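You operate a simulated robot arm through the tools that you are given. There is no shell and no other tool.

You run a simulated two-armed robot. Do the job below in one go: nothing can be reset, and whatever is moved stays where it is left.

JOB
Take the crystal from the top of the field kit stand and leave it on the blue mat. Take the test load labelled "3" from the top of the field kit stand and leave it on top of the orange drink can there. Press the scan button three times. Take the blue mug and leave it on the logbook. Open the side table drawer. The order is free. Set down upright: test load, blue mug.
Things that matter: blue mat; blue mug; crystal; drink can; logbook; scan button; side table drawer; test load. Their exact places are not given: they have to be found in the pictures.

Only the result counts: the job must be done as asked and must still hold three seconds after the hand-in. Knocking over, shifting, dropping, spilling or breaking anything else fails it.

ROBOT AND FRAMES
Two 7-joint arms with three-finger grippers on one trunk, on a base that moves. Base frame: it is fixed to the floor where the robot stands at the start and does not move with it; the origin is under the middle of the robot, x ahead of it, y to its left, z up. Readings come in mm, rad, newtons and seconds.
The left shoulder is at the start at [30, 124, 1008], the right one opposite. With the tool pointing down near the work surface each hand reaches from about 100 to 520 mm from the robot's upright axis, wherever it stands, measured 20 degrees to its own side. Places, roughly: blue mat (27x24 cm) [-2800, 80, 800]; blue mug (12x8x10 cm) [600, 800, 400]; crystal [500, 0, 1000]; drink can [750, 250, 1000]; logbook [500, 1750, 750]; scan button [500, 700, 900]; side table drawer [0, -900, 600]; test load [500, 250, 1000]. Payload 2.2 kg a hand.
The tool frame of a hand sits at the grasp point between the pads (the TCP): z along the fingers, y along the line on which they close. The tips reach 28 mm beyond it. The gripper opens to 102 mm; its body begins 71 mm behind the TCP.
Orientation is that of the tool frame in the base frame, as [roll, pitch, yaw] about the fixed x, y, z axes, in that order (R = Rz(yaw) Ry(pitch) Rx(roll)). With the fingers straight down and closing along the base's y, the tool's x points along the base's -x, its y along +y and its z along -z.

CONTROLS
- The arms move only by the tool step_arm. It takes "left_series", "right_series" or both (then of equal length, played together; a hand with none holds still); each is a list of rows, each a list of 6 numbers: the shift along the tool's x, y, z in mm, then the turn, a rotation vector about the tool's x, y, z in degrees. In form: [[dx, dy, dz, wx, wy, wz], ...]. A call has 1 to 20 rows; each row is the pose to reach, as a shift and turn from the pose commanded when the call began, along the tool's axes at that moment. "left_gripper" and "right_gripper" are, for a hand that has rows, the opening, from 0 (shut) to 1 (fully open), set as the call begins (left out, the last holds). Rows are played at 5 a second. More than 50 mm and 0.15 rad between two rows, or a gripper value outside its range, and nothing of the call is played. Where a pose cannot be reached the arm comes as near as it can. A force on the tool above 40 N (or 10 N above the force at the start of the call, whichever is more), or a blocked arm, ends the call early, and 0.2 s more pass. The fingers move at their own pace (about 143.6 mm/s each) and stop on an object; they squeeze with about 28 N. The grip force told is the motor's: it shows also when the fingers shut on nothing. Time passes only in rows, and 0.2 s behind the last, so rows that repeat a pose let the fingers close. It gives the time, the measured TCP pose, the force on the tool (base axes), the opening and the grip force at its end, in the units of the frame above (readings bear some noise), with the torque about the TCP (base axes, N m) and any sound that the robot's microphone picked up, and new pictures: "views" is both (left out), scene, wrist or none (wrist: the cameras of the hands that moved).
- Cameras (640 x 400 px; columns grow to the right, rows downward): "scene" is now at [24.1, -9.9, 1700.8]; the picture's right is [-0.16, -0.99, 0.00], its down [-0.92, 0.15, -0.36] and it looks along [0.36, -0.06, -0.93] (base axes); focal length 252 px, centre (320, 200). "left" rides on the left gripper at [72, 38, -86] in its tool frame; the picture's right is [-0.47, 0.89, 0.00], its down [-0.60, -0.32, -0.73] and it looks along [-0.65, -0.34, 0.68] (tool axes); focal length 256 px, centre (320, 200). "right" rides on the right gripper at [69, 44, -86] in its tool frame; the picture's right is [-0.53, 0.85, 0.00], its down [-0.58, -0.36, -0.73] and it looks along [-0.62, -0.39, 0.68] (tool axes); focal length 256 px, centre (320, 200).
- slide_trunk(by): moves the trunk up (or, below 0, down) by that many mm; the arms and the scene camera ride with it, the base frame stays. It gives what a move gives, with no picture.
- roll_base(legs): drives the robot by 1 to 6 legs, each [ahead, left, turn to the left] in mm, mm and rad, along the robot's own axes; the way and the turn of a leg run together, so that a leg with both is an arc; at most 1500 mm and 3.142 rad a leg. The arms and the cameras ride along, it lands a little off, and it stops where it bumps. It gives what a move gives, and a new picture of the scene camera.
- head_to(pan, tilt): turns the head with the scene camera to pan (to the left, within 2.496 rad either way) and tilt (down, from -0.506 to 1.204), counted from straight ahead of the robot. It gives what a move gives, and a new picture of the scene camera.
- pixel_to_xyz(camera, pixels): for up to 12 pixels [column, row] of the newest picture of that camera ("zoom" is the newest enlarged one), the place [x, y, z] in the base frame of the surface seen there, good to about 2 mm. The clock stands still meanwhile.
- close_up(camera, box): a new picture of the part [left, top, right, bottom] of that camera's present view, enlarged. The clock stands still meanwhile.
- close_job(): hands the job in; it is judged then, once.

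Unless the task says otherwise, let go and move clear before handing in.

The tools are called after "Call:" as a command line: name --argument value ..., lists and objects as JSON in quotes. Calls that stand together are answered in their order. step_arm: Moves the arms, as the interface text tells. Its arguments: {"type":"object","properties":{"left_series":{"type":"array","items":{"type":"array","items":{"type":"number"}}},"left_gripper":{"type":"number"},"right_series":{"type":"array","items":{"type":"array","items":{"type":"number"}}},"right_gripper":{"type":"number"},"views":{"type":"string","enum":["both","scene","wrist","none"]}},"required":[]} The other tools are called the same way: slide_trunk (by) moves the trunk up or down; roll_base (legs) drives the base; head_to (pan, tilt) turns the head that bears the scene camera; pixel_to_xyz (camera, pixels) gives the place of the surface under pixels of a picture; close_up (camera, box) takes an enlarged picture of a part of a camera's view; close_job () hands the job in.

At the start:

```text
time: 0.0
left_tool_pos: [482.0, 404.5, 1167.5]
left_tool_rot: [3.14, -0.001, 3.141]
left_force: [-0.3, 0.3, 0.0]
left_wrist_torque: [-0.01, -0.02, -0.02]
left_gripper_width: 101.8
left_grasp_force: 0.0
right_tool_pos: [341.8, -1.1, 1182.5]
right_tool_rot: [3.141, -0.001, -3.141]
right_force: [0.1, -0.1, 0.2]
right_wrist_torque: [0.01, 0.04, -0.02]
right_gripper_width: 102.3
right_grasp_force: 0.1
trunk travel left (down, up): [-250.0, 290.0]
robot x, y, heading: [-0.3, -1.2, -0.004]
head pan, tilt (commanded): [-0.164, 1.201]
```

scene: 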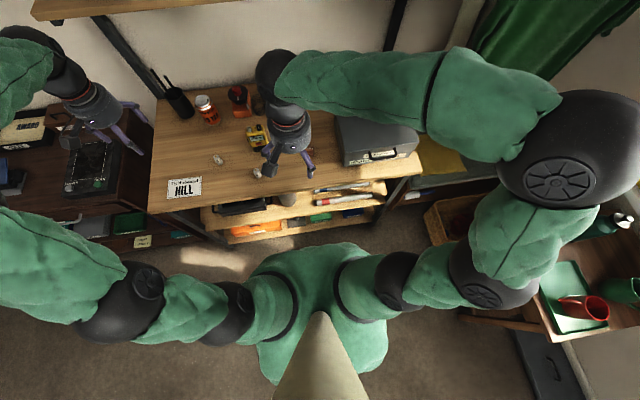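
right: 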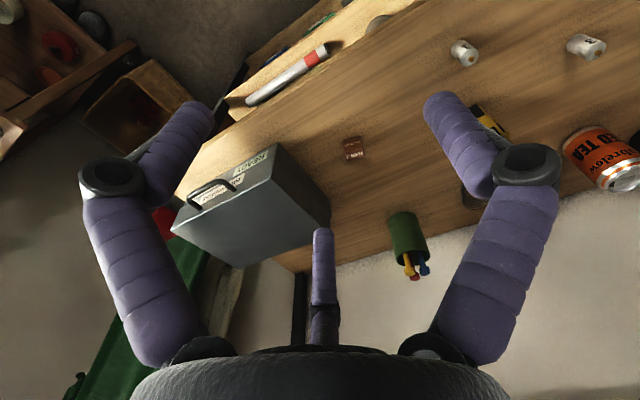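
left: 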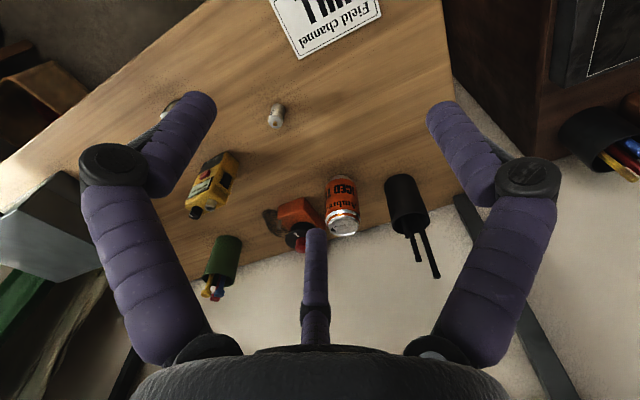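

The scene picture shows the stand's wooden top with an orange can (205,108), small objects at (218,160) and (257,172), and a yellow meter at (257,137). I'll enlarge several parts to identify things.

Call:
close_up --camera "scene" --box '[150, 60, 430, 240]'

Call:
close_up --camera "right" --box '[320, 0, 640, 200]'

Call:
close_up --camera "left" --box '[160, 60, 480, 260]'

Call:
close_up --camera "scene" --box '[0, 60, 180, 260]'

```text
2.22 times, centred on (290, 150) of scene
```

zoom: 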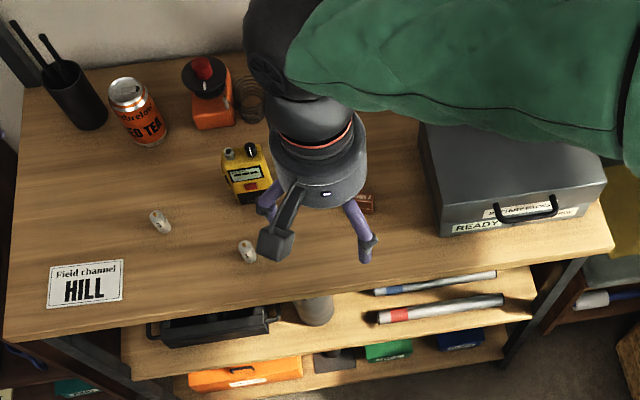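

```text
2.00 times, centred on (480, 100) of right
```

zoom: 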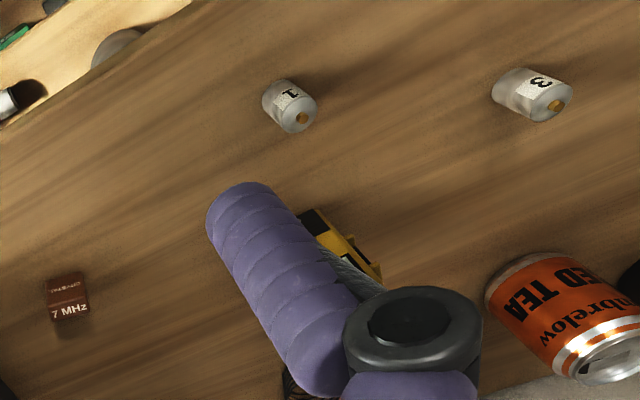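

```text
2.00 times, centred on (320, 160) of left
```

zoom: 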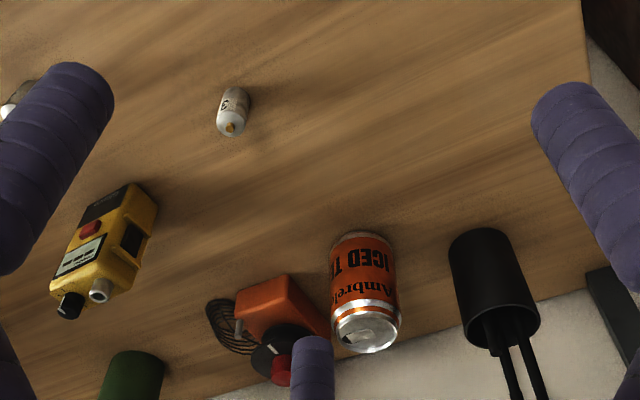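

```text
2.00 times, centred on (90, 160) of scene
```

zoom: 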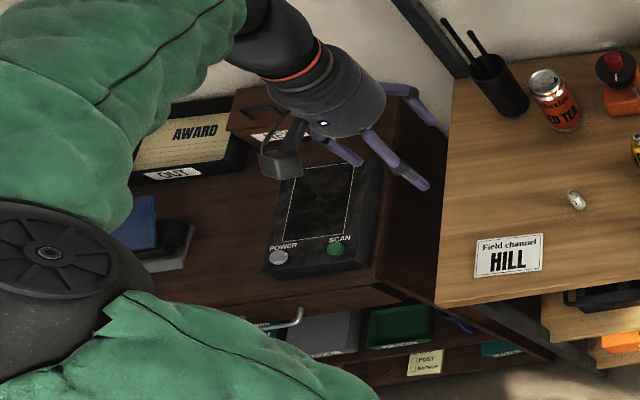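

The right-hand picture shows the crystal ("7 MHz") at (354,147), load "1" at (464,52) and load "3" at (586,46); the scanner's green SCAN button is at scene (~84,192). I'll measure all of these.

Call:
pixel_to_xyz --camera "right" --pixels '[[354, 141], [354, 154], [346, 148], [362, 146], [600, 50], [580, 45], [592, 40], [370, 170], [460, 45], [470, 60]]'

Call:
pixel_to_xyz --camera "left" --pixels '[[276, 112], [275, 122], [278, 106], [270, 114], [283, 114], [343, 227], [333, 224], [353, 222], [342, 190], [343, 233], [300, 100]]'

Call:
pixel_to_xyz --camera "zoom" --pixels '[[336, 249], [278, 258], [324, 200], [545, 72], [531, 86], [558, 82], [577, 193], [570, 210], [585, 207], [300, 320]]'

```text
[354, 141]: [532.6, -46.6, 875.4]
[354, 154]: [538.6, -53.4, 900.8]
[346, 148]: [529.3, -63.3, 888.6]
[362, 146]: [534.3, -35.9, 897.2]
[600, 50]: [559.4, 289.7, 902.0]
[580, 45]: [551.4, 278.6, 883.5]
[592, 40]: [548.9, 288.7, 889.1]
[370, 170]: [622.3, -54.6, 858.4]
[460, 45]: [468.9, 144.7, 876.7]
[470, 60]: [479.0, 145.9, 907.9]
```

```text
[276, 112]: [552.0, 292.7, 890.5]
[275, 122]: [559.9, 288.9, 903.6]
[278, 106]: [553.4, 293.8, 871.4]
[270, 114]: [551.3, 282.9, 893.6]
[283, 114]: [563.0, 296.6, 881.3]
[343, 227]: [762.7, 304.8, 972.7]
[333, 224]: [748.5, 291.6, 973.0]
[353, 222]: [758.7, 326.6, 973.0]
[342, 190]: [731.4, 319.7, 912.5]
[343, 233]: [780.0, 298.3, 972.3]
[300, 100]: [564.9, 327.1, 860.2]
```

```text
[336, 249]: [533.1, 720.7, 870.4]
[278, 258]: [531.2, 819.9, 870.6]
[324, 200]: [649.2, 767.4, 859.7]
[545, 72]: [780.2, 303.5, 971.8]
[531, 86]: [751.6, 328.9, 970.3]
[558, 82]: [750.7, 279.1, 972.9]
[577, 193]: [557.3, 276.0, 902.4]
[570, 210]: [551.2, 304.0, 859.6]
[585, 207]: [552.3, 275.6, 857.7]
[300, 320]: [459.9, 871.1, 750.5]
```

Table top is about z 859; load "3" stands near (556,288), can top near (760,304,972), crystal near (537,-50), scan button near (533,721,870). I'll look around with the head to find the rest.

Call:
head_to --pan 1.2 --tilt 0.7

Call:
head_to --pan -1.4 --tilt 0.9

Call:
head_to --pan -2.49 --tilt 0.4

Call:
head_to --pan 2.49 --tilt 0.4

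```text
time: 1.5
left_tool_pos: [482.0, 405.4, 1168.7]
left_tool_rot: [-3.141, 0.0, 3.14]
left_force: [0.0, 0.1, -0.6]
left_wrist_torque: [0.03, -0.02, -0.02]
left_gripper_width: 102.2
left_grasp_force: 0.1
right_tool_pos: [342.1, -0.6, 1181.9]
right_tool_rot: [3.141, 0.0, -3.141]
right_force: [0.4, -0.1, 0.4]
right_wrist_torque: [-0.03, 0.02, -0.03]
right_gripper_width: 101.9
right_grasp_force: 0.0
trunk travel left (down, up): [-250.0, 290.0]
robot x, y, heading: [-2.1, -1.8, -0.001]
head pan, tilt (commanded): [1.201, 0.7]
```

scene: 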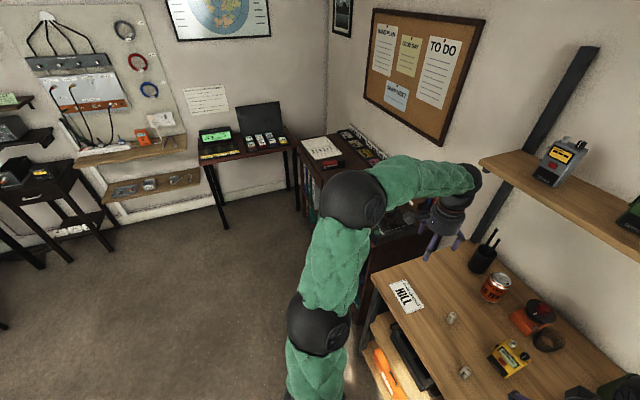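

```text
time: 3.8
left_tool_pos: [482.2, 403.4, 1168.0]
left_tool_rot: [-3.141, 0.001, -3.141]
left_force: [-0.2, 0.4, -0.9]
left_wrist_torque: [0.01, 0.02, 0.0]
left_gripper_width: 101.9
left_grasp_force: 0.1
right_tool_pos: [341.7, -1.4, 1183.1]
right_tool_rot: [3.141, 0.001, -3.142]
right_force: [-1.4, -0.2, -0.2]
right_wrist_torque: [-0.01, -0.01, 0.01]
right_gripper_width: 102.2
right_grasp_force: 0.1
trunk travel left (down, up): [-250.0, 290.0]
robot x, y, heading: [-3.9, 1.3, 0.0]
head pan, tilt (commanded): [-1.4, 0.901]
```

scene: 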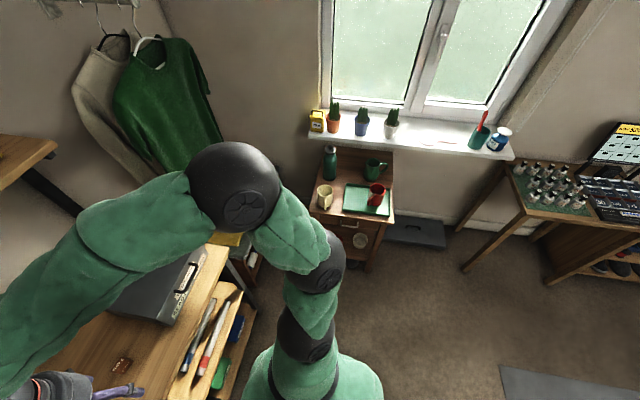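

```text
time: 5.2
left_tool_pos: [482.7, 405.5, 1167.3]
left_tool_rot: [-3.141, -0.001, 3.14]
left_force: [-0.2, -0.1, 0.4]
left_wrist_torque: [0.02, 0.01, -0.01]
left_gripper_width: 101.7
left_grasp_force: 0.0
right_tool_pos: [341.8, -2.5, 1182.0]
right_tool_rot: [3.14, 0.0, -3.14]
right_force: [-0.4, 0.3, 0.4]
right_wrist_torque: [-0.01, 0.0, 0.0]
right_gripper_width: 101.6
right_grasp_force: 0.1
trunk travel left (down, up): [-250.0, 290.0]
robot x, y, heading: [3.1, 0.4, 0.002]
head pan, tilt (commanded): [-2.491, 0.4]
```

scene: 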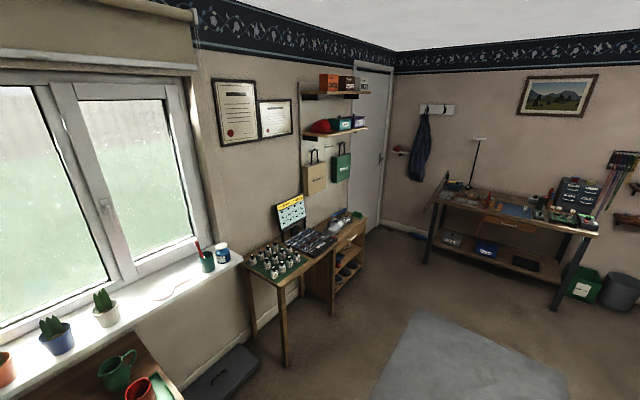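

```text
time: 9.1
left_tool_pos: [482.1, 404.4, 1167.7]
left_tool_rot: [3.141, 0.001, 3.141]
left_force: [0.6, 0.0, 0.3]
left_wrist_torque: [0.02, -0.03, 0.0]
left_gripper_width: 102.0
left_grasp_force: 0.0
right_tool_pos: [342.1, -0.3, 1182.6]
right_tool_rot: [3.141, -0.001, -3.141]
right_force: [-0.1, -0.8, -0.5]
right_wrist_torque: [0.02, 0.03, -0.03]
right_gripper_width: 101.9
right_grasp_force: 0.0
trunk travel left (down, up): [-250.0, 290.0]
robot x, y, heading: [4.5, -2.0, 0.0]
head pan, tilt (commanded): [2.491, 0.4]
```

scene: 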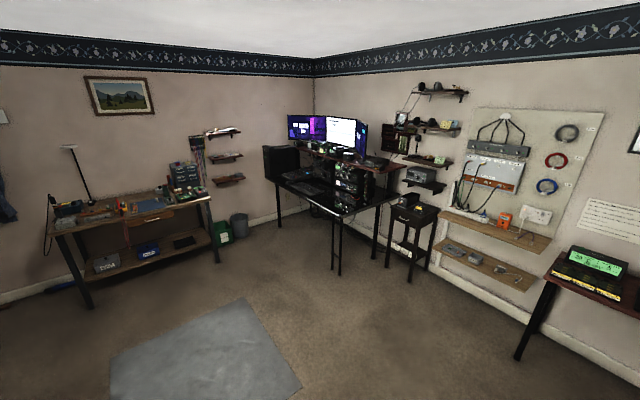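

I see the side table with its drawer in the second picture (~(350,230)), and the back bench with the blue mat around (140,205). First the test load: I'll look back to the stand and measure its front edge and the load and can.

Call:
head_to --pan 0.5 --tilt 0.9

```text
time: 11.0
left_tool_pos: [482.9, 403.4, 1167.0]
left_tool_rot: [3.141, -0.002, 3.14]
left_force: [-0.4, -1.3, 0.2]
left_wrist_torque: [-0.02, -0.03, 0.01]
left_gripper_width: 102.1
left_grasp_force: 0.0
right_tool_pos: [342.6, -1.5, 1182.0]
right_tool_rot: [3.14, 0.0, -3.141]
right_force: [-0.1, -0.5, 0.9]
right_wrist_torque: [0.0, 0.0, 0.02]
right_gripper_width: 102.1
right_grasp_force: 0.1
trunk travel left (down, up): [-250.0, 290.0]
robot x, y, heading: [-2.7, -1.3, 0.0]
head pan, tilt (commanded): [0.499, 0.901]
```

scene: 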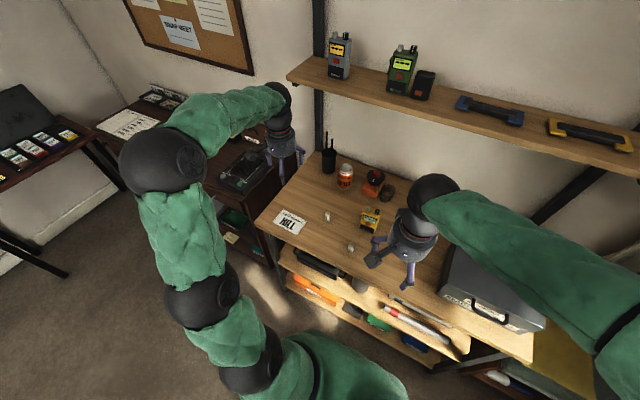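

Call:
pixel_to_xyz --camera "scene" --pixels '[[256, 225], [300, 244], [420, 300], [530, 352], [285, 253], [375, 310], [288, 290], [285, 180], [540, 60], [640, 152], [320, 190], [440, 360]]'

Call:
close_up --camera "scene" --box '[240, 130, 560, 370]'

```text
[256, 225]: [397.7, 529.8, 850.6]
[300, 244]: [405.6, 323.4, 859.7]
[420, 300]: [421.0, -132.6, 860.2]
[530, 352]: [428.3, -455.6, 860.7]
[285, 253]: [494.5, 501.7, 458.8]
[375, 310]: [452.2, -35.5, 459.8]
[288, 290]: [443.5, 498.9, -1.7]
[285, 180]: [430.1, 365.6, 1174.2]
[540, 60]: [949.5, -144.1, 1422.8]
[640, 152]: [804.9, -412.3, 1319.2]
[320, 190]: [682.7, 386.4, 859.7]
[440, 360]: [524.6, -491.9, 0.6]
```

```text
1.67 times, centred on (400, 250) of scene
```

zoom: 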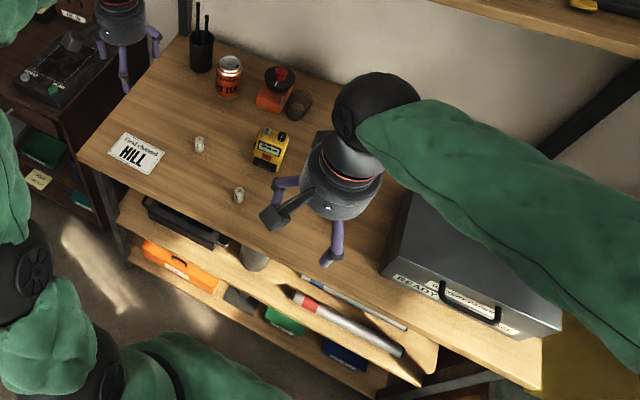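

The stand's front edge runs from about (398,530) to (428,-456) at z 860. I'll look straight down to learn how big the base is and how far I can drive in.

Call:
head_to --pan 0.0 --tilt 1.204

```text
time: 11.9
left_tool_pos: [482.6, 404.3, 1167.4]
left_tool_rot: [3.14, 0.001, -3.141]
left_force: [-0.1, -0.4, -0.1]
left_wrist_torque: [0.0, -0.02, -0.02]
left_gripper_width: 102.1
left_grasp_force: 0.0
right_tool_pos: [341.4, -0.7, 1183.1]
right_tool_rot: [3.14, 0.0, -3.142]
right_force: [0.8, -1.0, -0.8]
right_wrist_torque: [0.01, -0.04, -0.01]
right_gripper_width: 101.7
right_grasp_force: 0.0
trunk travel left (down, up): [-250.0, 290.0]
robot x, y, heading: [2.1, -1.4, 0.0]
head pan, tilt (commanded): [0.0, 1.201]
```

scene: 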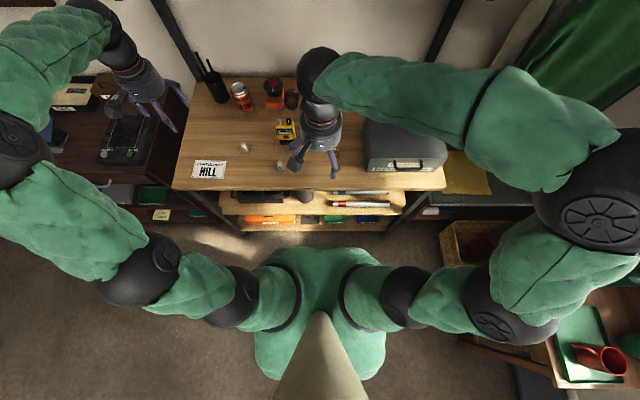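

Call:
pixel_to_xyz --camera "scene" --pixels '[[320, 255], [270, 260], [370, 260], [262, 300], [380, 300], [262, 370], [320, 249], [375, 370], [320, 235], [275, 245]]'

```text
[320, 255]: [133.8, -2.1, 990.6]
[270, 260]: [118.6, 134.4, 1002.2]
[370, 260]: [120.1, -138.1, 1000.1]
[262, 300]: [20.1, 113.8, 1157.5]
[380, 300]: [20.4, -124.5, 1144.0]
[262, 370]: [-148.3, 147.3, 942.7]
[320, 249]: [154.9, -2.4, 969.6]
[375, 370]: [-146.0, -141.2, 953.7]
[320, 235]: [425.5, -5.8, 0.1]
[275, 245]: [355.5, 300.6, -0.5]
```

The torso reaches about 155 mm forward of the axis; there is clear floor ahead up to the stand legs at x≈440. I'll drive a bit toward the stand and left so the left arm can reach load and can.

Call:
roll_base --legs '[[0, 130, 0], [110, 0, 0]]'

```text
time: 14.1
left_tool_pos: [593.0, 537.3, 1166.5]
left_tool_rot: [-3.141, -0.001, -3.141]
left_force: [0.5, -0.3, -0.7]
left_wrist_torque: [-0.04, 0.03, 0.01]
left_gripper_width: 102.1
left_grasp_force: 0.0
right_tool_pos: [454.2, 131.4, 1181.4]
right_tool_rot: [3.14, -0.001, -3.14]
right_force: [0.5, -1.0, -0.6]
right_wrist_torque: [0.0, 0.02, -0.02]
right_gripper_width: 102.2
right_grasp_force: 0.0
trunk travel left (down, up): [-250.0, 290.0]
robot x, y, heading: [108.6, 137.4, 0.003]
head pan, tilt (commanded): [0.0, 1.201]
```

scene: 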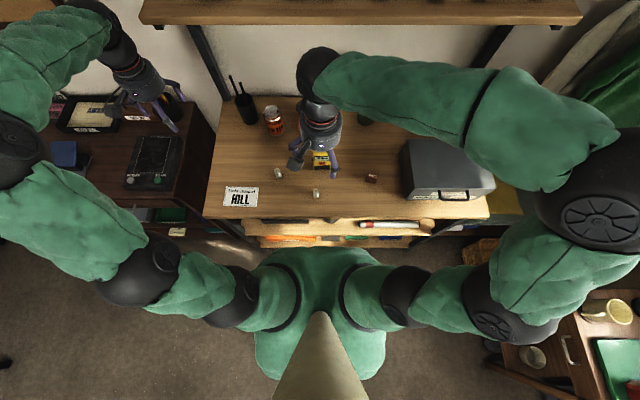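

The base went through cleanly. Load "3" now shows at scene (278,173), can at (273,120), crystal at (370,178); I'll zoom for accurate centres.

Call:
close_up --camera "scene" --box '[220, 90, 380, 210]'

Call:
close_up --camera "scene" --box '[258, 150, 338, 210]'

```text
3.33 times, centred on (300, 150) of scene
```

zoom: 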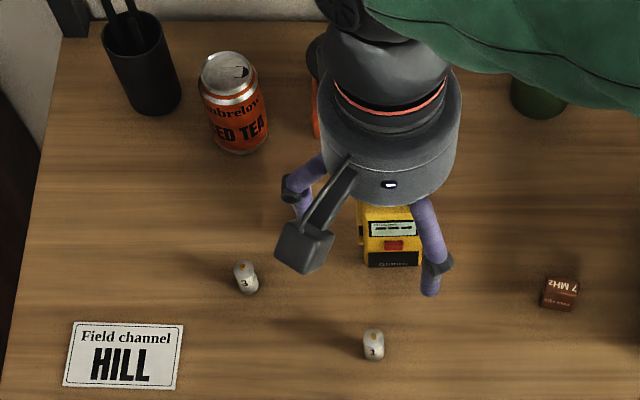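

```text
6.67 times, centred on (298, 180) of scene
```

zoom: 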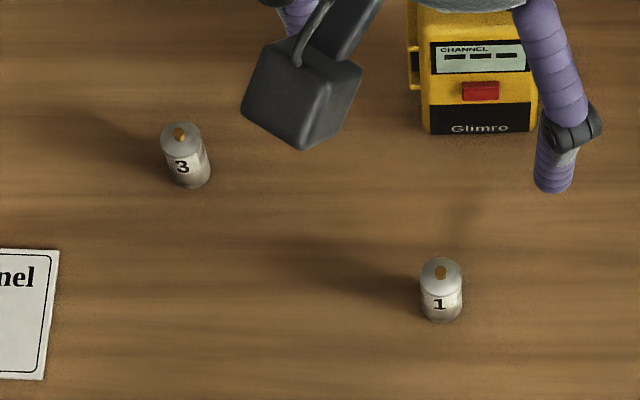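

Call:
pixel_to_xyz --camera "zoom" --pixels '[[179, 133], [179, 143], [165, 143], [196, 143], [181, 125], [182, 154], [190, 186], [172, 184], [208, 182], [195, 184]]'

```text
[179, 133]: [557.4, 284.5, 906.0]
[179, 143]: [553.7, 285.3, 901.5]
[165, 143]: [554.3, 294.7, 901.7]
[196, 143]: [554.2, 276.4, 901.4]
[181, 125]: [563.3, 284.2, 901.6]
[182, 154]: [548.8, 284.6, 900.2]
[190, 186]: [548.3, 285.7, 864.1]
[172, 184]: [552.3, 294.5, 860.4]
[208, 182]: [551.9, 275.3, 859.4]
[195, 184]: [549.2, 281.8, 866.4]
```

Load "3" is a 20 mm cylinder centred at about (557,285), z 860–906. Now the can top and crystal details.

Call:
close_up --camera "scene" --box '[244, 90, 324, 140]'

```text
8.00 times, centred on (284, 115) of scene
```

zoom: 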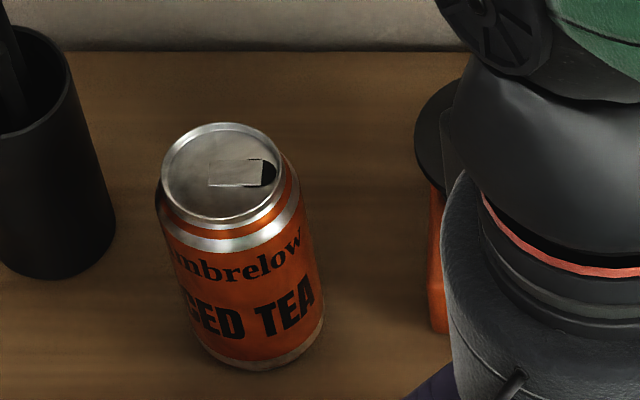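

Call:
pixel_to_xyz --camera "zoom" --pixels '[[223, 125], [163, 172], [282, 170], [223, 170], [200, 190], [235, 172], [225, 215], [225, 195], [195, 160], [240, 150]]'

Call:
close_up --camera "scene" --box '[340, 160, 404, 200]'

```text
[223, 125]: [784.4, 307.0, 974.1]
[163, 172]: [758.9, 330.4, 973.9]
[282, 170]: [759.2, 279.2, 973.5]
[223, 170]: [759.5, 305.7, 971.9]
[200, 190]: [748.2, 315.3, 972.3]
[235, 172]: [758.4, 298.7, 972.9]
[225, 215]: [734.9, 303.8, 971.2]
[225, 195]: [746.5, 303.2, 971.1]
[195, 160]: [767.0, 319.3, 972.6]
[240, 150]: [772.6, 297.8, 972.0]
```

```text
10.00 times, centred on (372, 180) of scene
```

zoom: 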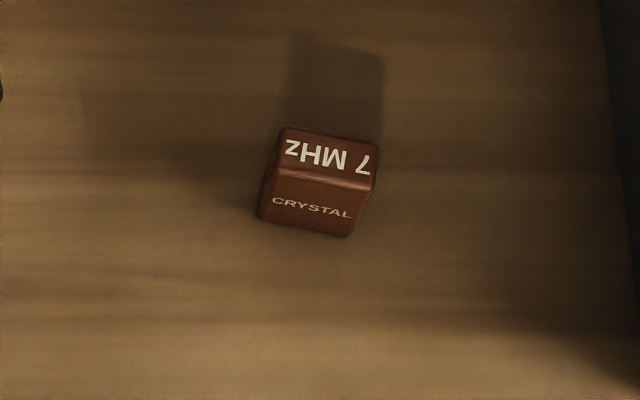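

Call:
pixel_to_xyz --camera "zoom" --pixels '[[285, 130], [376, 146], [371, 187], [280, 170], [330, 155], [315, 220], [260, 215], [347, 234], [330, 138]]'

```text
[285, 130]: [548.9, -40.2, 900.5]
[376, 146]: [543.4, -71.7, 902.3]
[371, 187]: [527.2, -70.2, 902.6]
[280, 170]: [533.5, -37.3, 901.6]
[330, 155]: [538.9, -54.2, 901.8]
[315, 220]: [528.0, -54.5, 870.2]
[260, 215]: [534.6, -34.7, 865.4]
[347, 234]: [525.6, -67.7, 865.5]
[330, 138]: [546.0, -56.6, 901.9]
```

The crystal is a 33×17×42 mm block at (538,-55), turned about -10° in yaw; can top centre is (759,305,972). Now I check the finger layout by measuring the finger tips in the left wrist picture.

Call:
step_arm --left_series '[[0, 0, 0, 0, 0, 0]]' --views "wrist"

```text
time: 14.4
left_tool_pos: [591.2, 537.6, 1167.1]
left_tool_rot: [3.141, -0.001, -3.14]
left_force: [0.2, 0.5, -0.7]
left_wrist_torque: [0.01, 0.01, 0.0]
left_gripper_width: 102.1
left_grasp_force: 0.1
right_tool_pos: [452.4, 131.8, 1183.4]
right_tool_rot: [3.14, 0.001, -3.139]
right_force: [-0.6, -0.1, 0.3]
right_wrist_torque: [0.02, 0.01, -0.03]
right_gripper_width: 102.0
right_grasp_force: 0.2
trunk travel left (down, up): [-250.0, 290.0]
robot x, y, heading: [110.5, 135.1, 0.002]
head pan, tilt (commanded): [0.0, 1.201]
```

left: 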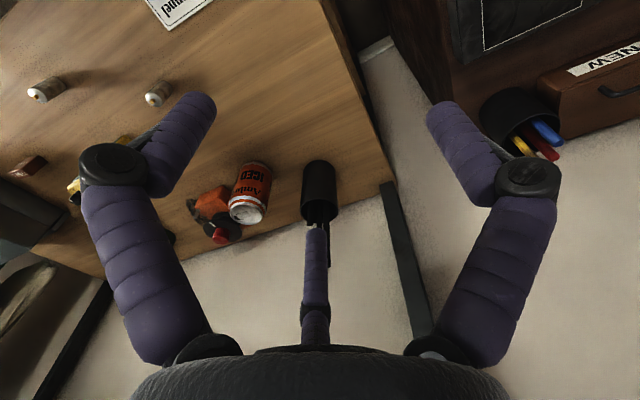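

Call:
pixel_to_xyz --camera "left" --pixels '[[200, 98], [180, 150], [150, 250], [445, 108], [465, 155], [500, 250], [316, 232], [316, 270], [112, 165], [535, 178]]'

```text
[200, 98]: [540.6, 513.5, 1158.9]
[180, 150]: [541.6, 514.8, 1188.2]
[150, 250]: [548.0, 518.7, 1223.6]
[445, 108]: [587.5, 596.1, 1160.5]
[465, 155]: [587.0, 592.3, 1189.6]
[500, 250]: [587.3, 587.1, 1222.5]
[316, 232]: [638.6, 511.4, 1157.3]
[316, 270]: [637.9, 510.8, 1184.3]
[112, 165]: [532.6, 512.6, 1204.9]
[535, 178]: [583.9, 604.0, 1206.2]
```

The three fingers sit 120° apart, thumb at tool +y. I'll shut the left gripper in free air to see how they close.

Call:
step_arm --left_series '[[0, 0, 0, 0, 0, 0], [0, 0, 0, 0, 0, 0], [0, 0, 0, 0, 0, 0]]' --left_gripper 0.35 --views "wrist"

```text
time: 15.2
left_tool_pos: [592.0, 537.2, 1167.5]
left_tool_rot: [-3.141, 0.0, -3.14]
left_force: [0.3, 0.3, -0.7]
left_wrist_torque: [0.03, -0.02, 0.02]
left_gripper_width: 35.8
left_grasp_force: 0.0
right_tool_pos: [452.6, 131.8, 1182.1]
right_tool_rot: [-3.141, 0.0, -3.14]
right_force: [0.2, 0.8, -0.4]
right_wrist_torque: [0.0, 0.0, 0.01]
right_gripper_width: 101.7
right_grasp_force: 0.1
trunk travel left (down, up): [-250.0, 290.0]
robot x, y, heading: [108.4, 134.1, 0.001]
head pan, tilt (commanded): [0.0, 1.201]
```

left: 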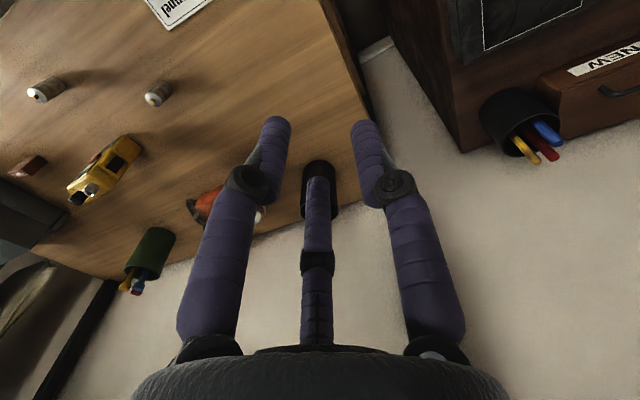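

The fingers close radially like a three-jaw chuck, so thumb-to-face is fine. I'll move the left hand above load "3" and the right hand above the crystal (turned -10°), both staying high.

Call:
step_arm --left_series '[[5, -36, 24, 0, 0, 0], [10, -72, 48, 0, 0, 0], [15, -108, 72, 0, 0, 0], [20, -144, 96, 0, 0, 0], [25, -180, 120, 0, 0, 0], [30, -216, 144, 0, 0, 0], [35, -252, 167, 0, 0, 0], [35, -252, 167, 0, 0, 0]]' --right_series '[[-12, -27, 19, 0, 0, 1.4], [-24, -54, 38, 0, 0, 2.8], [-36, -81, 57, 0, 0, 4.2], [-48, -108, 76, 0, 0, 5.6], [-60, -135, 95, 0, 0, 7], [-72, -162, 114, 0, 0, 8.5], [-85, -187, 132, 0, 0, 10], [-85, -187, 132, 0, 0, 10]]' --left_gripper 0.6 --right_gripper 0.75

```text
time: 17.1
left_tool_pos: [556.8, 287.9, 1000.3]
left_tool_rot: [-3.14, 0.0, -3.141]
left_force: [0.4, 0.6, 0.1]
left_wrist_torque: [-0.05, 0.0, 0.0]
left_gripper_width: 61.5
left_grasp_force: 0.0
right_tool_pos: [536.9, -56.4, 1051.6]
right_tool_rot: [3.138, 0.0, 2.968]
right_force: [-0.2, -0.1, 0.2]
right_wrist_torque: [0.0, 0.02, -0.03]
right_gripper_width: 76.5
right_grasp_force: 0.1
trunk travel left (down, up): [-250.0, 290.0]
robot x, y, heading: [107.0, 133.0, 0.004]
head pan, tilt (commanded): [0.0, 1.201]
```

scene: 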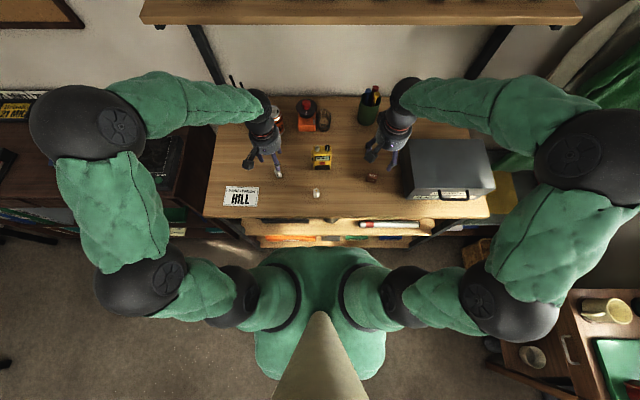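
right: 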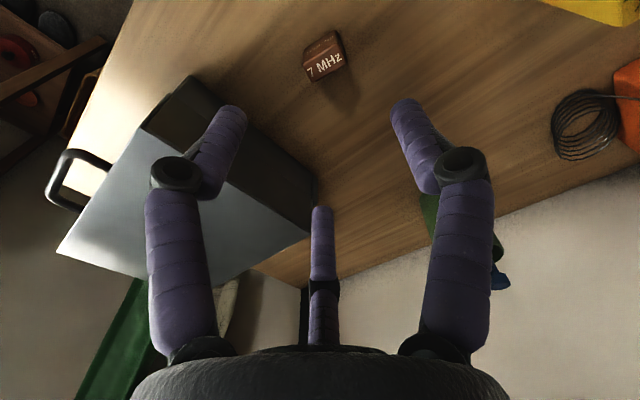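
left: 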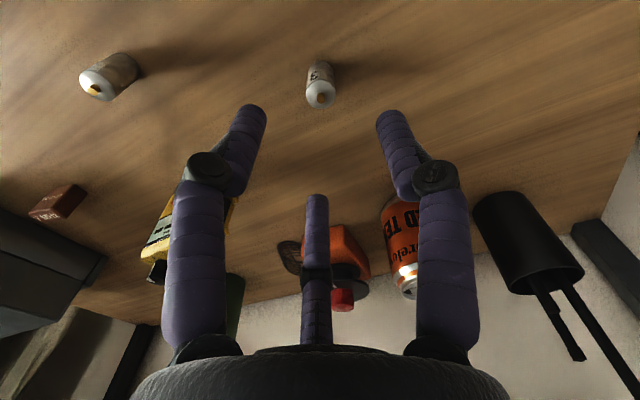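

Both hands are close to being over their objects. I'll measure clearances: toolbox edge at scene (408,170), the yellow meter (315,157), and the load in the left view (320,95), crystal in right view (324,55).

Call:
pixel_to_xyz --camera "scene" --pixels '[[414, 142], [413, 170], [408, 190], [450, 160], [313, 150], [313, 165], [331, 150], [331, 166], [316, 190]]'

Call:
pixel_to_xyz --camera "left" --pixels '[[320, 98], [309, 92], [331, 92], [320, 104], [322, 72]]'

Call:
pixel_to_xyz --camera "right" --pixels '[[304, 72], [332, 52], [337, 32], [308, 50], [325, 70], [344, 66], [314, 82]]'

```text
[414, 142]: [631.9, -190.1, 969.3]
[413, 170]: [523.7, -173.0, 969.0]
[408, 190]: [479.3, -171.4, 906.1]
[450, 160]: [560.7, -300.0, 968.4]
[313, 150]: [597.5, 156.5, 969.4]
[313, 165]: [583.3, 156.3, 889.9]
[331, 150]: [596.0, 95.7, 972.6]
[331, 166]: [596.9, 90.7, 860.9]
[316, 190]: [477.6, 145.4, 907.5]
```

```text
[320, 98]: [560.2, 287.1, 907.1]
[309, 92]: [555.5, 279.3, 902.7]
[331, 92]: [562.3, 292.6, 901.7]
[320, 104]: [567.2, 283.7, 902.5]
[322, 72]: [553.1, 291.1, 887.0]
```

```text
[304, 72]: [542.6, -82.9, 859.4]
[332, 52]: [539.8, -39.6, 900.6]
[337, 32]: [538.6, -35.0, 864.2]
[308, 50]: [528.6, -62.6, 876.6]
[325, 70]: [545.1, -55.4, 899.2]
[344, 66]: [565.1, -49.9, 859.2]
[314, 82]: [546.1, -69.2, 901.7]
```

Clearances are good (toolbox top z 969 at y<-172; meter y 91–157). Descending both: left TCP to about z 898, right TCP to about z 893.

Call:
step_arm --left_series '[[-1, 0, 25, 0, 0, 0], [-1, -1, 50, 0, 0, 0], [-1, -1, 75, 0, 0, 0], [-1, -1, 90, 0, 0, 0], [-1, -1, 102, 0, 0, 0], [-1, -1, 102, 0, 0, 0]]' --right_series '[[-1, 1.5, 40, 0, 0, 0], [-1, 1.5, 80, 0, 0, 0], [-1, 1.5, 115, 0, 0, 0], [-1, 1.5, 140, 0, 0, 0], [-1, 1.5, 158, 0, 0, 0], [-1, 1.5, 158, 0, 0, 0]]'

```text
time: 18.4
left_tool_pos: [558.8, 286.1, 898.9]
left_tool_rot: [-3.142, 0.0, -3.141]
left_force: [0.2, -0.4, 0.6]
left_wrist_torque: [0.0, -0.01, -0.04]
left_gripper_width: 61.4
left_grasp_force: 0.0
right_tool_pos: [538.8, -52.8, 890.0]
right_tool_rot: [3.14, 0.0, 2.968]
right_force: [0.4, 0.3, 0.0]
right_wrist_torque: [-0.01, 0.02, -0.01]
right_gripper_width: 76.4
right_grasp_force: 0.0
trunk travel left (down, up): [-250.0, 290.0]
robot x, y, heading: [110.5, 134.1, 0.001]
head pan, tilt (commanded): [0.0, 1.201]
```

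scene: 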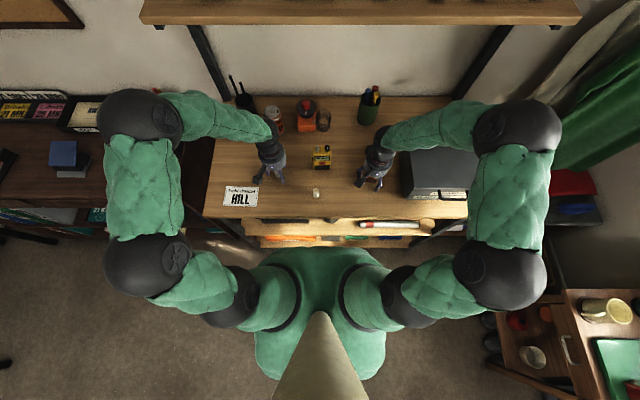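
right: 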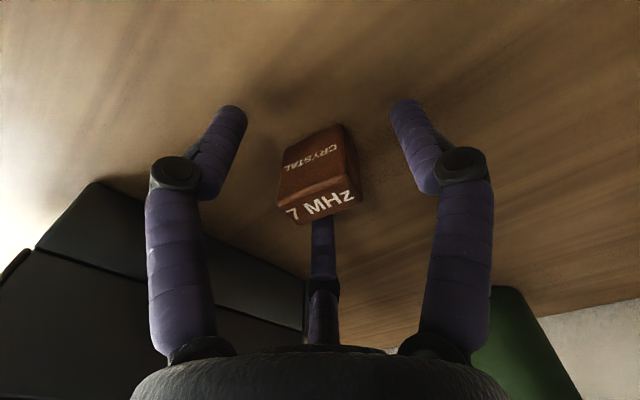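
left: 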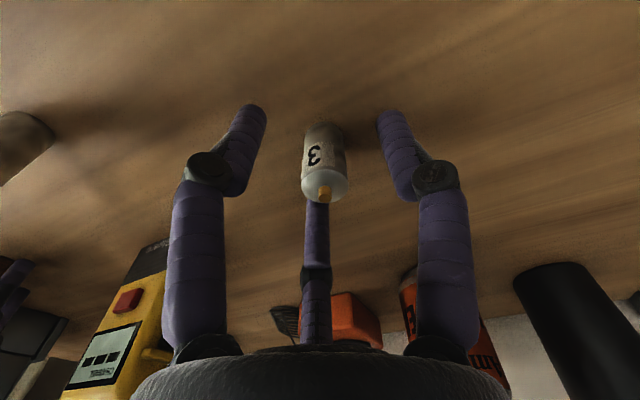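

Load "3" (323,170) and crystal (320,180) sit centred between the fingers. Closing both grippers.

Call:
step_arm --left_series '[[0, 0, 0, 0, 0, 0], [0, 0, 0, 0, 0, 0], [0, 0, 0, 0, 0, 0], [0, 0, 0, 0, 0, 0]]' --right_series '[[0, 0, 0, 0, 0, 0], [0, 0, 0, 0, 0, 0], [0, 0, 0, 0, 0, 0], [0, 0, 0, 0, 0, 0]]' --left_gripper 0 --right_gripper 0 --views "wrist"

```text
time: 19.4
left_tool_pos: [558.2, 284.6, 899.6]
left_tool_rot: [3.141, -0.001, -3.14]
left_force: [0.6, 0.7, 0.6]
left_wrist_torque: [0.01, -0.01, 0.01]
left_gripper_width: 20.7
left_grasp_force: 28.2
right_tool_pos: [538.4, -52.4, 890.2]
right_tool_rot: [3.138, -0.001, 2.967]
right_force: [-1.4, 0.6, -0.4]
right_wrist_torque: [0.04, 0.02, 0.0]
right_gripper_width: 23.5
right_grasp_force: 28.3
trunk travel left (down, up): [-250.0, 290.0]
robot x, y, heading: [108.7, 133.1, -0.001]
head pan, tilt (commanded): [0.0, 1.201]
```

right: 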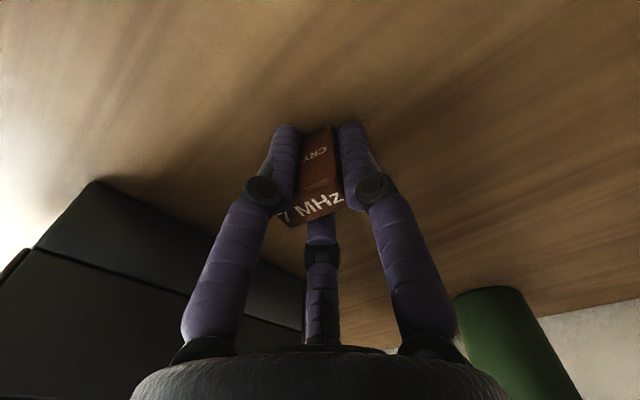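
left: 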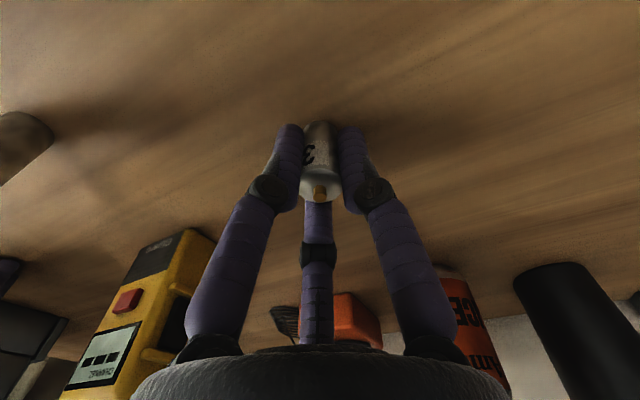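

Both are gripped (load width 20.7, crystal 23.5, 28 N). Lifting both straight up.

Call:
step_arm --left_series '[[0, 0, -15, 0, 0, 0], [0, 0, -45, 0, 0, 0], [0, 0, -85, 0, 0, 0], [0, 0, -125, 0, 0, 0], [0, 0, -165, 0, 0, 0], [0, 0, -165, 0, 0, 0]]' --right_series '[[0, 0, -15, 0, 0, 0], [0, 0, -45, 0, 0, 0], [0, 0, -85, 0, 0, 0], [0, 0, -125, 0, 0, 0], [0, 0, -170, 0, 0, 0], [0, 0, -170, 0, 0, 0]]'

```text
time: 20.9
left_tool_pos: [557.9, 283.2, 1063.2]
left_tool_rot: [3.141, -0.002, -3.139]
left_force: [-0.1, -0.6, -0.4]
left_wrist_torque: [-0.01, 0.02, -0.01]
left_gripper_width: 20.6
left_grasp_force: 28.2
right_tool_pos: [540.9, -52.4, 1060.3]
right_tool_rot: [3.141, -0.002, 2.968]
right_force: [1.1, -0.2, 0.4]
right_wrist_torque: [-0.01, 0.02, 0.02]
right_gripper_width: 23.3
right_grasp_force: 28.1
trunk travel left (down, up): [-250.0, 290.0]
robot x, y, heading: [109.6, 131.7, 0.002]
head pan, tilt (commanded): [0.0, 1.201]
```

scene: 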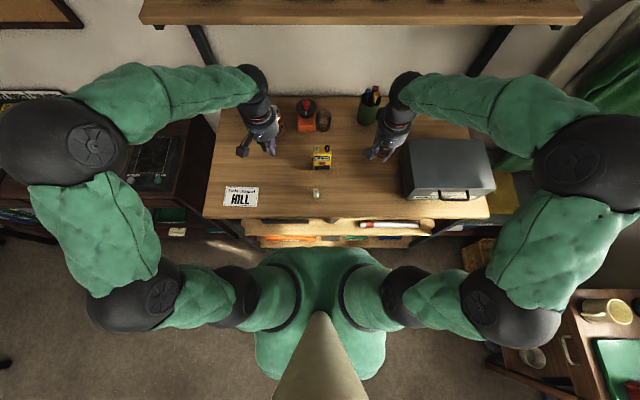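
right: 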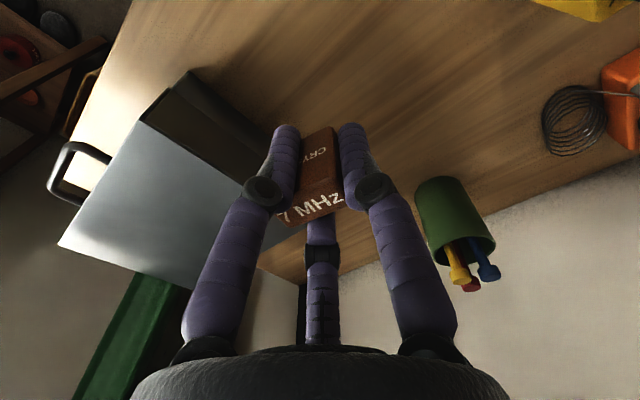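
left: 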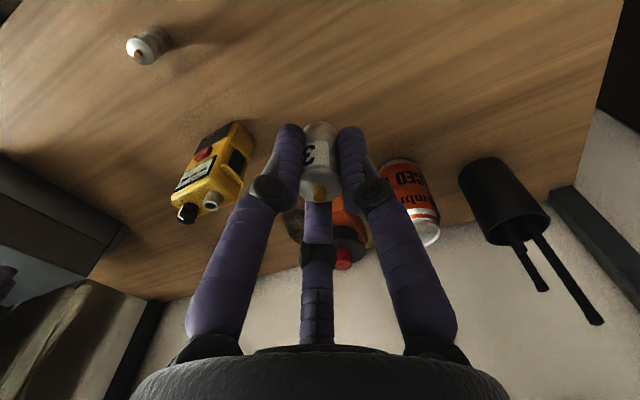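

Both objects are held. Before reaching to the can I check the upper shelf's front edge in the scene picture (rows 0–25), since the wrist must stay clear of it.

Call:
pixel_to_xyz --camera "scene" --pixels '[[145, 21], [230, 22], [300, 22], [300, 12], [250, 80], [255, 95], [240, 100], [275, 125], [237, 80], [305, 100], [190, 30]]'

Call:
close_up --camera "scene" --box '[200, 50, 360, 170]'

```text
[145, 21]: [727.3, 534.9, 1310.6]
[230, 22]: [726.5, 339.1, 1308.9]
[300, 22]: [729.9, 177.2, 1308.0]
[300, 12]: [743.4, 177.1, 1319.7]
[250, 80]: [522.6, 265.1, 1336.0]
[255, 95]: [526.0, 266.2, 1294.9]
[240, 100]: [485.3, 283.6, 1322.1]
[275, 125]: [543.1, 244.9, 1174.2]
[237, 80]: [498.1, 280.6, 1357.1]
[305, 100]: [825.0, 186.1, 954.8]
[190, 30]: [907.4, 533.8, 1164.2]
```

```text
3.33 times, centred on (280, 110) of scene
```

zoom: 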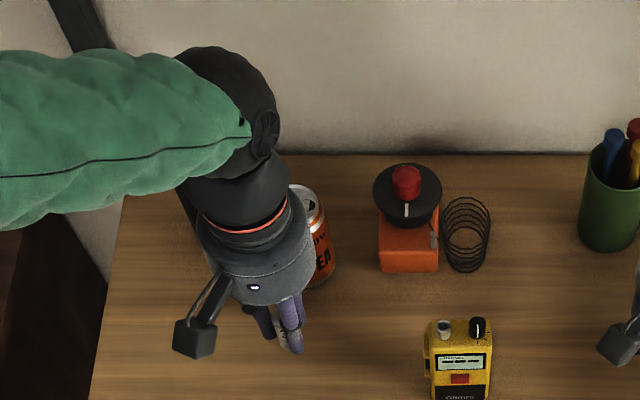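

The shelf front edge is at x≈727, underside z≈1309, and the can (x 759) sits under it. I need the size of the wrist above the TCP, so I sample the wrist ball in the zoom around (235,95).

Call:
pixel_to_xyz --camera "zoom" --pixels '[[225, 52], [255, 75], [270, 100], [215, 75], [240, 115], [262, 125], [245, 150], [230, 190], [280, 190], [250, 250], [200, 230], [308, 240]]'

```text
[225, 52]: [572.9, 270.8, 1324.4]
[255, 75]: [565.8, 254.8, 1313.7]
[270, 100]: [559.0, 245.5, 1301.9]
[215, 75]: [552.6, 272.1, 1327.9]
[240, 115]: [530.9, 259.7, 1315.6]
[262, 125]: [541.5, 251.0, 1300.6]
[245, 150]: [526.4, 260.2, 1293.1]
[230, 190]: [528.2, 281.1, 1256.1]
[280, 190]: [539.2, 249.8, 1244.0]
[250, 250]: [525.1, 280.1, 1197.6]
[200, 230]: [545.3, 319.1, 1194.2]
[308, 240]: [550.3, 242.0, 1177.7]
```

The wrist ball's top is about 268 mm above the TCP, so with TCP ~1012–1018 the ball should pass just under the shelf. I'll measure the shelf underside more exactly.

Call:
close_up --camera "scene" --box '[180, 0, 276, 60]'

```text
6.67 times, centred on (228, 30) of scene
```

zoom: 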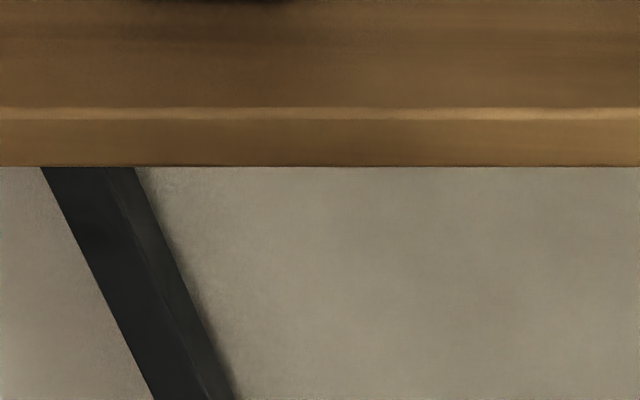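

Call:
pixel_to_xyz --camera "zoom" --pixels '[[300, 164], [300, 158], [300, 140], [300, 115], [300, 108], [300, 60], [560, 163], [60, 163], [80, 200], [180, 380]]'

Call:
pixel_to_xyz --camera "scene" --pixels '[[65, 140], [60, 100], [100, 110], [30, 130], [135, 290], [120, 200], [160, 100], [190, 90], [220, 85], [225, 100]]'

```text
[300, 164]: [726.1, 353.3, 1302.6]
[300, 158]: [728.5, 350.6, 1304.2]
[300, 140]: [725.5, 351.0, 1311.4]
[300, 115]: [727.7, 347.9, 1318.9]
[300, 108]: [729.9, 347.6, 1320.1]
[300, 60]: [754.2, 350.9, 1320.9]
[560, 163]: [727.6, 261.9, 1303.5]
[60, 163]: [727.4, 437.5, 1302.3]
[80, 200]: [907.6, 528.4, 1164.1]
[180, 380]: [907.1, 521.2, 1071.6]
```

```text
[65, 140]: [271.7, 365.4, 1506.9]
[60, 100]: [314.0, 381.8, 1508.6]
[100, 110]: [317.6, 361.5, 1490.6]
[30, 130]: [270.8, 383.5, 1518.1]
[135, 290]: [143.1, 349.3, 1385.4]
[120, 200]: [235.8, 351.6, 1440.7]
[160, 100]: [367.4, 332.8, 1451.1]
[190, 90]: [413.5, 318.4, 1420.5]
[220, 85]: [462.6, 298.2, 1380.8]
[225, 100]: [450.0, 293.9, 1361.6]
```

Shelf underside is z≈1302 at x≈727, so the wrist ball (top ≈1288 at TCP z 1020) should clear. I'll check the black cup with antennas in the left view at (505,215) and tip (597,318).

Call:
pixel_to_xyz --camera "left" --pixels '[[480, 200], [505, 230], [530, 225], [545, 288], [600, 320], [565, 280], [470, 175], [427, 235], [410, 225], [438, 230], [343, 262]]'

```text
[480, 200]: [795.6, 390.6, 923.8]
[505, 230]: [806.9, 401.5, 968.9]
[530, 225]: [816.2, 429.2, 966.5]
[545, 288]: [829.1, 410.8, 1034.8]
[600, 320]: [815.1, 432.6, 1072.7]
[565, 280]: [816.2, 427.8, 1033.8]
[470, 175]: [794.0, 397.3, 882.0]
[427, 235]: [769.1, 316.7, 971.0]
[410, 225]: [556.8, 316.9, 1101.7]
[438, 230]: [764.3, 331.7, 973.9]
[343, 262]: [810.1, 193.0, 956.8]
```

The antennas (top z 1073 near (815,430)) stay over 100 mm from the target. First stage: left hand to about (640,305,1028), short of the shelf.

Call:
step_arm --left_series '[[-30, 8, 12, 0, 0, 0], [-60, 16, 24, 0, 0, 0], [-82, 22, 35, 0, 0, 0], [-82, 22, 35, 0, 0, 0]]'

```text
time: 21.9
left_tool_pos: [641.0, 308.6, 1029.1]
left_tool_rot: [3.142, 0.0, -3.14]
left_force: [-0.8, -0.4, -1.1]
left_wrist_torque: [-0.02, -0.03, 0.02]
left_gripper_width: 20.8
left_grasp_force: 27.9
right_tool_pos: [541.0, -52.3, 1062.0]
right_tool_rot: [-3.141, 0.0, 2.969]
right_force: [0.0, -0.3, -0.3]
right_wrist_torque: [-0.02, -0.04, -0.04]
right_gripper_width: 23.2
right_grasp_force: 27.6
trunk travel left (down, up): [-250.0, 290.0]
robot x, y, heading: [110.8, 131.3, 0.0]
head pan, tilt (commanded): [0.0, 1.201]
```

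scene: 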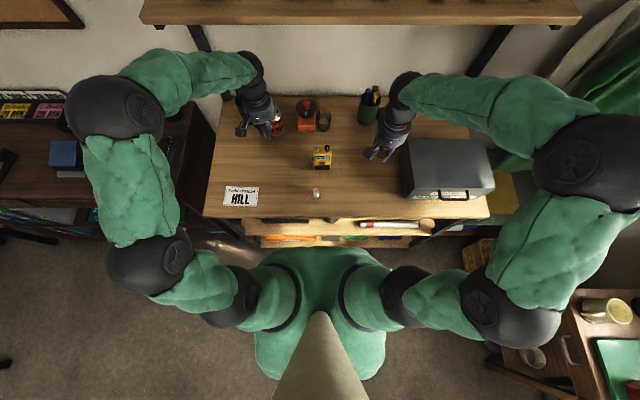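
left: 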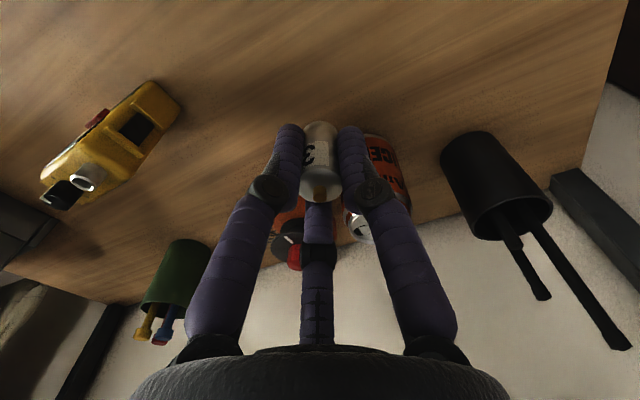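

Posture looks fine so far. I'll measure the forearm and wrist ball heights (scene (245,70), (220,65), (180,80)) before going under the shelf.

Call:
pixel_to_xyz --camera "scene" --pixels '[[250, 58], [243, 65], [235, 60], [220, 60], [220, 80], [200, 60], [180, 60], [150, 70], [115, 105], [90, 100], [250, 85], [258, 75]]'

```text
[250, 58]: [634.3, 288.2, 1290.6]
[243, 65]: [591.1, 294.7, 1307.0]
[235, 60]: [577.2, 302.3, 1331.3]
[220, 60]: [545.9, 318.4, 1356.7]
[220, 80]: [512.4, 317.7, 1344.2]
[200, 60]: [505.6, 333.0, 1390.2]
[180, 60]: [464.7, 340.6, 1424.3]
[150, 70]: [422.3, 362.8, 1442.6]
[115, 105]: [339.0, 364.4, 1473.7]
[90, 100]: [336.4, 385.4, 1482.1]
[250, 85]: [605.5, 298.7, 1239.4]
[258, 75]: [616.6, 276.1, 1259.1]
```

Surface points show the wrist clears the shelf edge by ~14 mm at TCP z≈1020. Advancing to (755,305,1020) over the can in small rows.

Call:
step_arm --left_series '[[-25, 0, 5, 0, 0, 0], [-50, -1, 9, 0, 0, 0], [-75, -2, 9, 0, 0, 0], [-95, -2, 9, 0, 0, 0], [-115, -2, 9, 0, 0, 0], [-115, -2, 9, 0, 0, 0]]'

```text
time: 23.2
left_tool_pos: [751.5, 306.4, 1016.7]
left_tool_rot: [-3.14, -0.007, 3.14]
left_force: [-0.6, -0.7, 0.2]
left_wrist_torque: [-0.04, -0.01, -0.02]
left_gripper_width: 20.3
left_grasp_force: 28.0
right_tool_pos: [539.6, -51.5, 1061.4]
right_tool_rot: [3.141, 0.001, 2.97]
right_force: [0.0, -0.5, -0.4]
right_wrist_torque: [0.02, -0.01, 0.03]
right_gripper_width: 23.2
right_grasp_force: 27.8
trunk travel left (down, up): [-250.0, 290.0]
robot x, y, heading: [109.7, 134.4, 0.007]
head pan, tilt (commanded): [0.0, 1.201]
```

scene: 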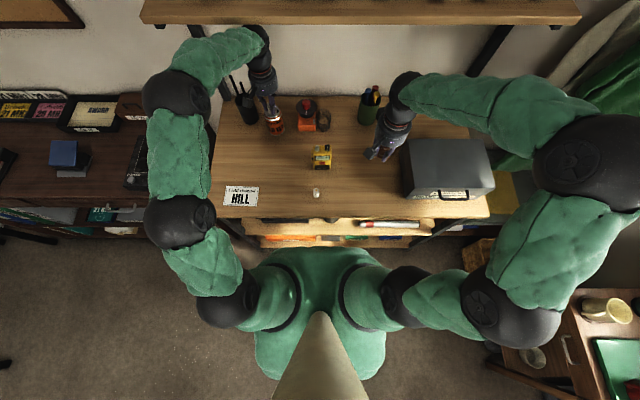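
left: 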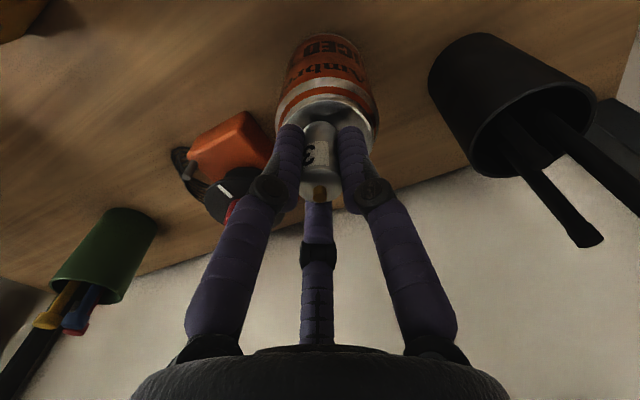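

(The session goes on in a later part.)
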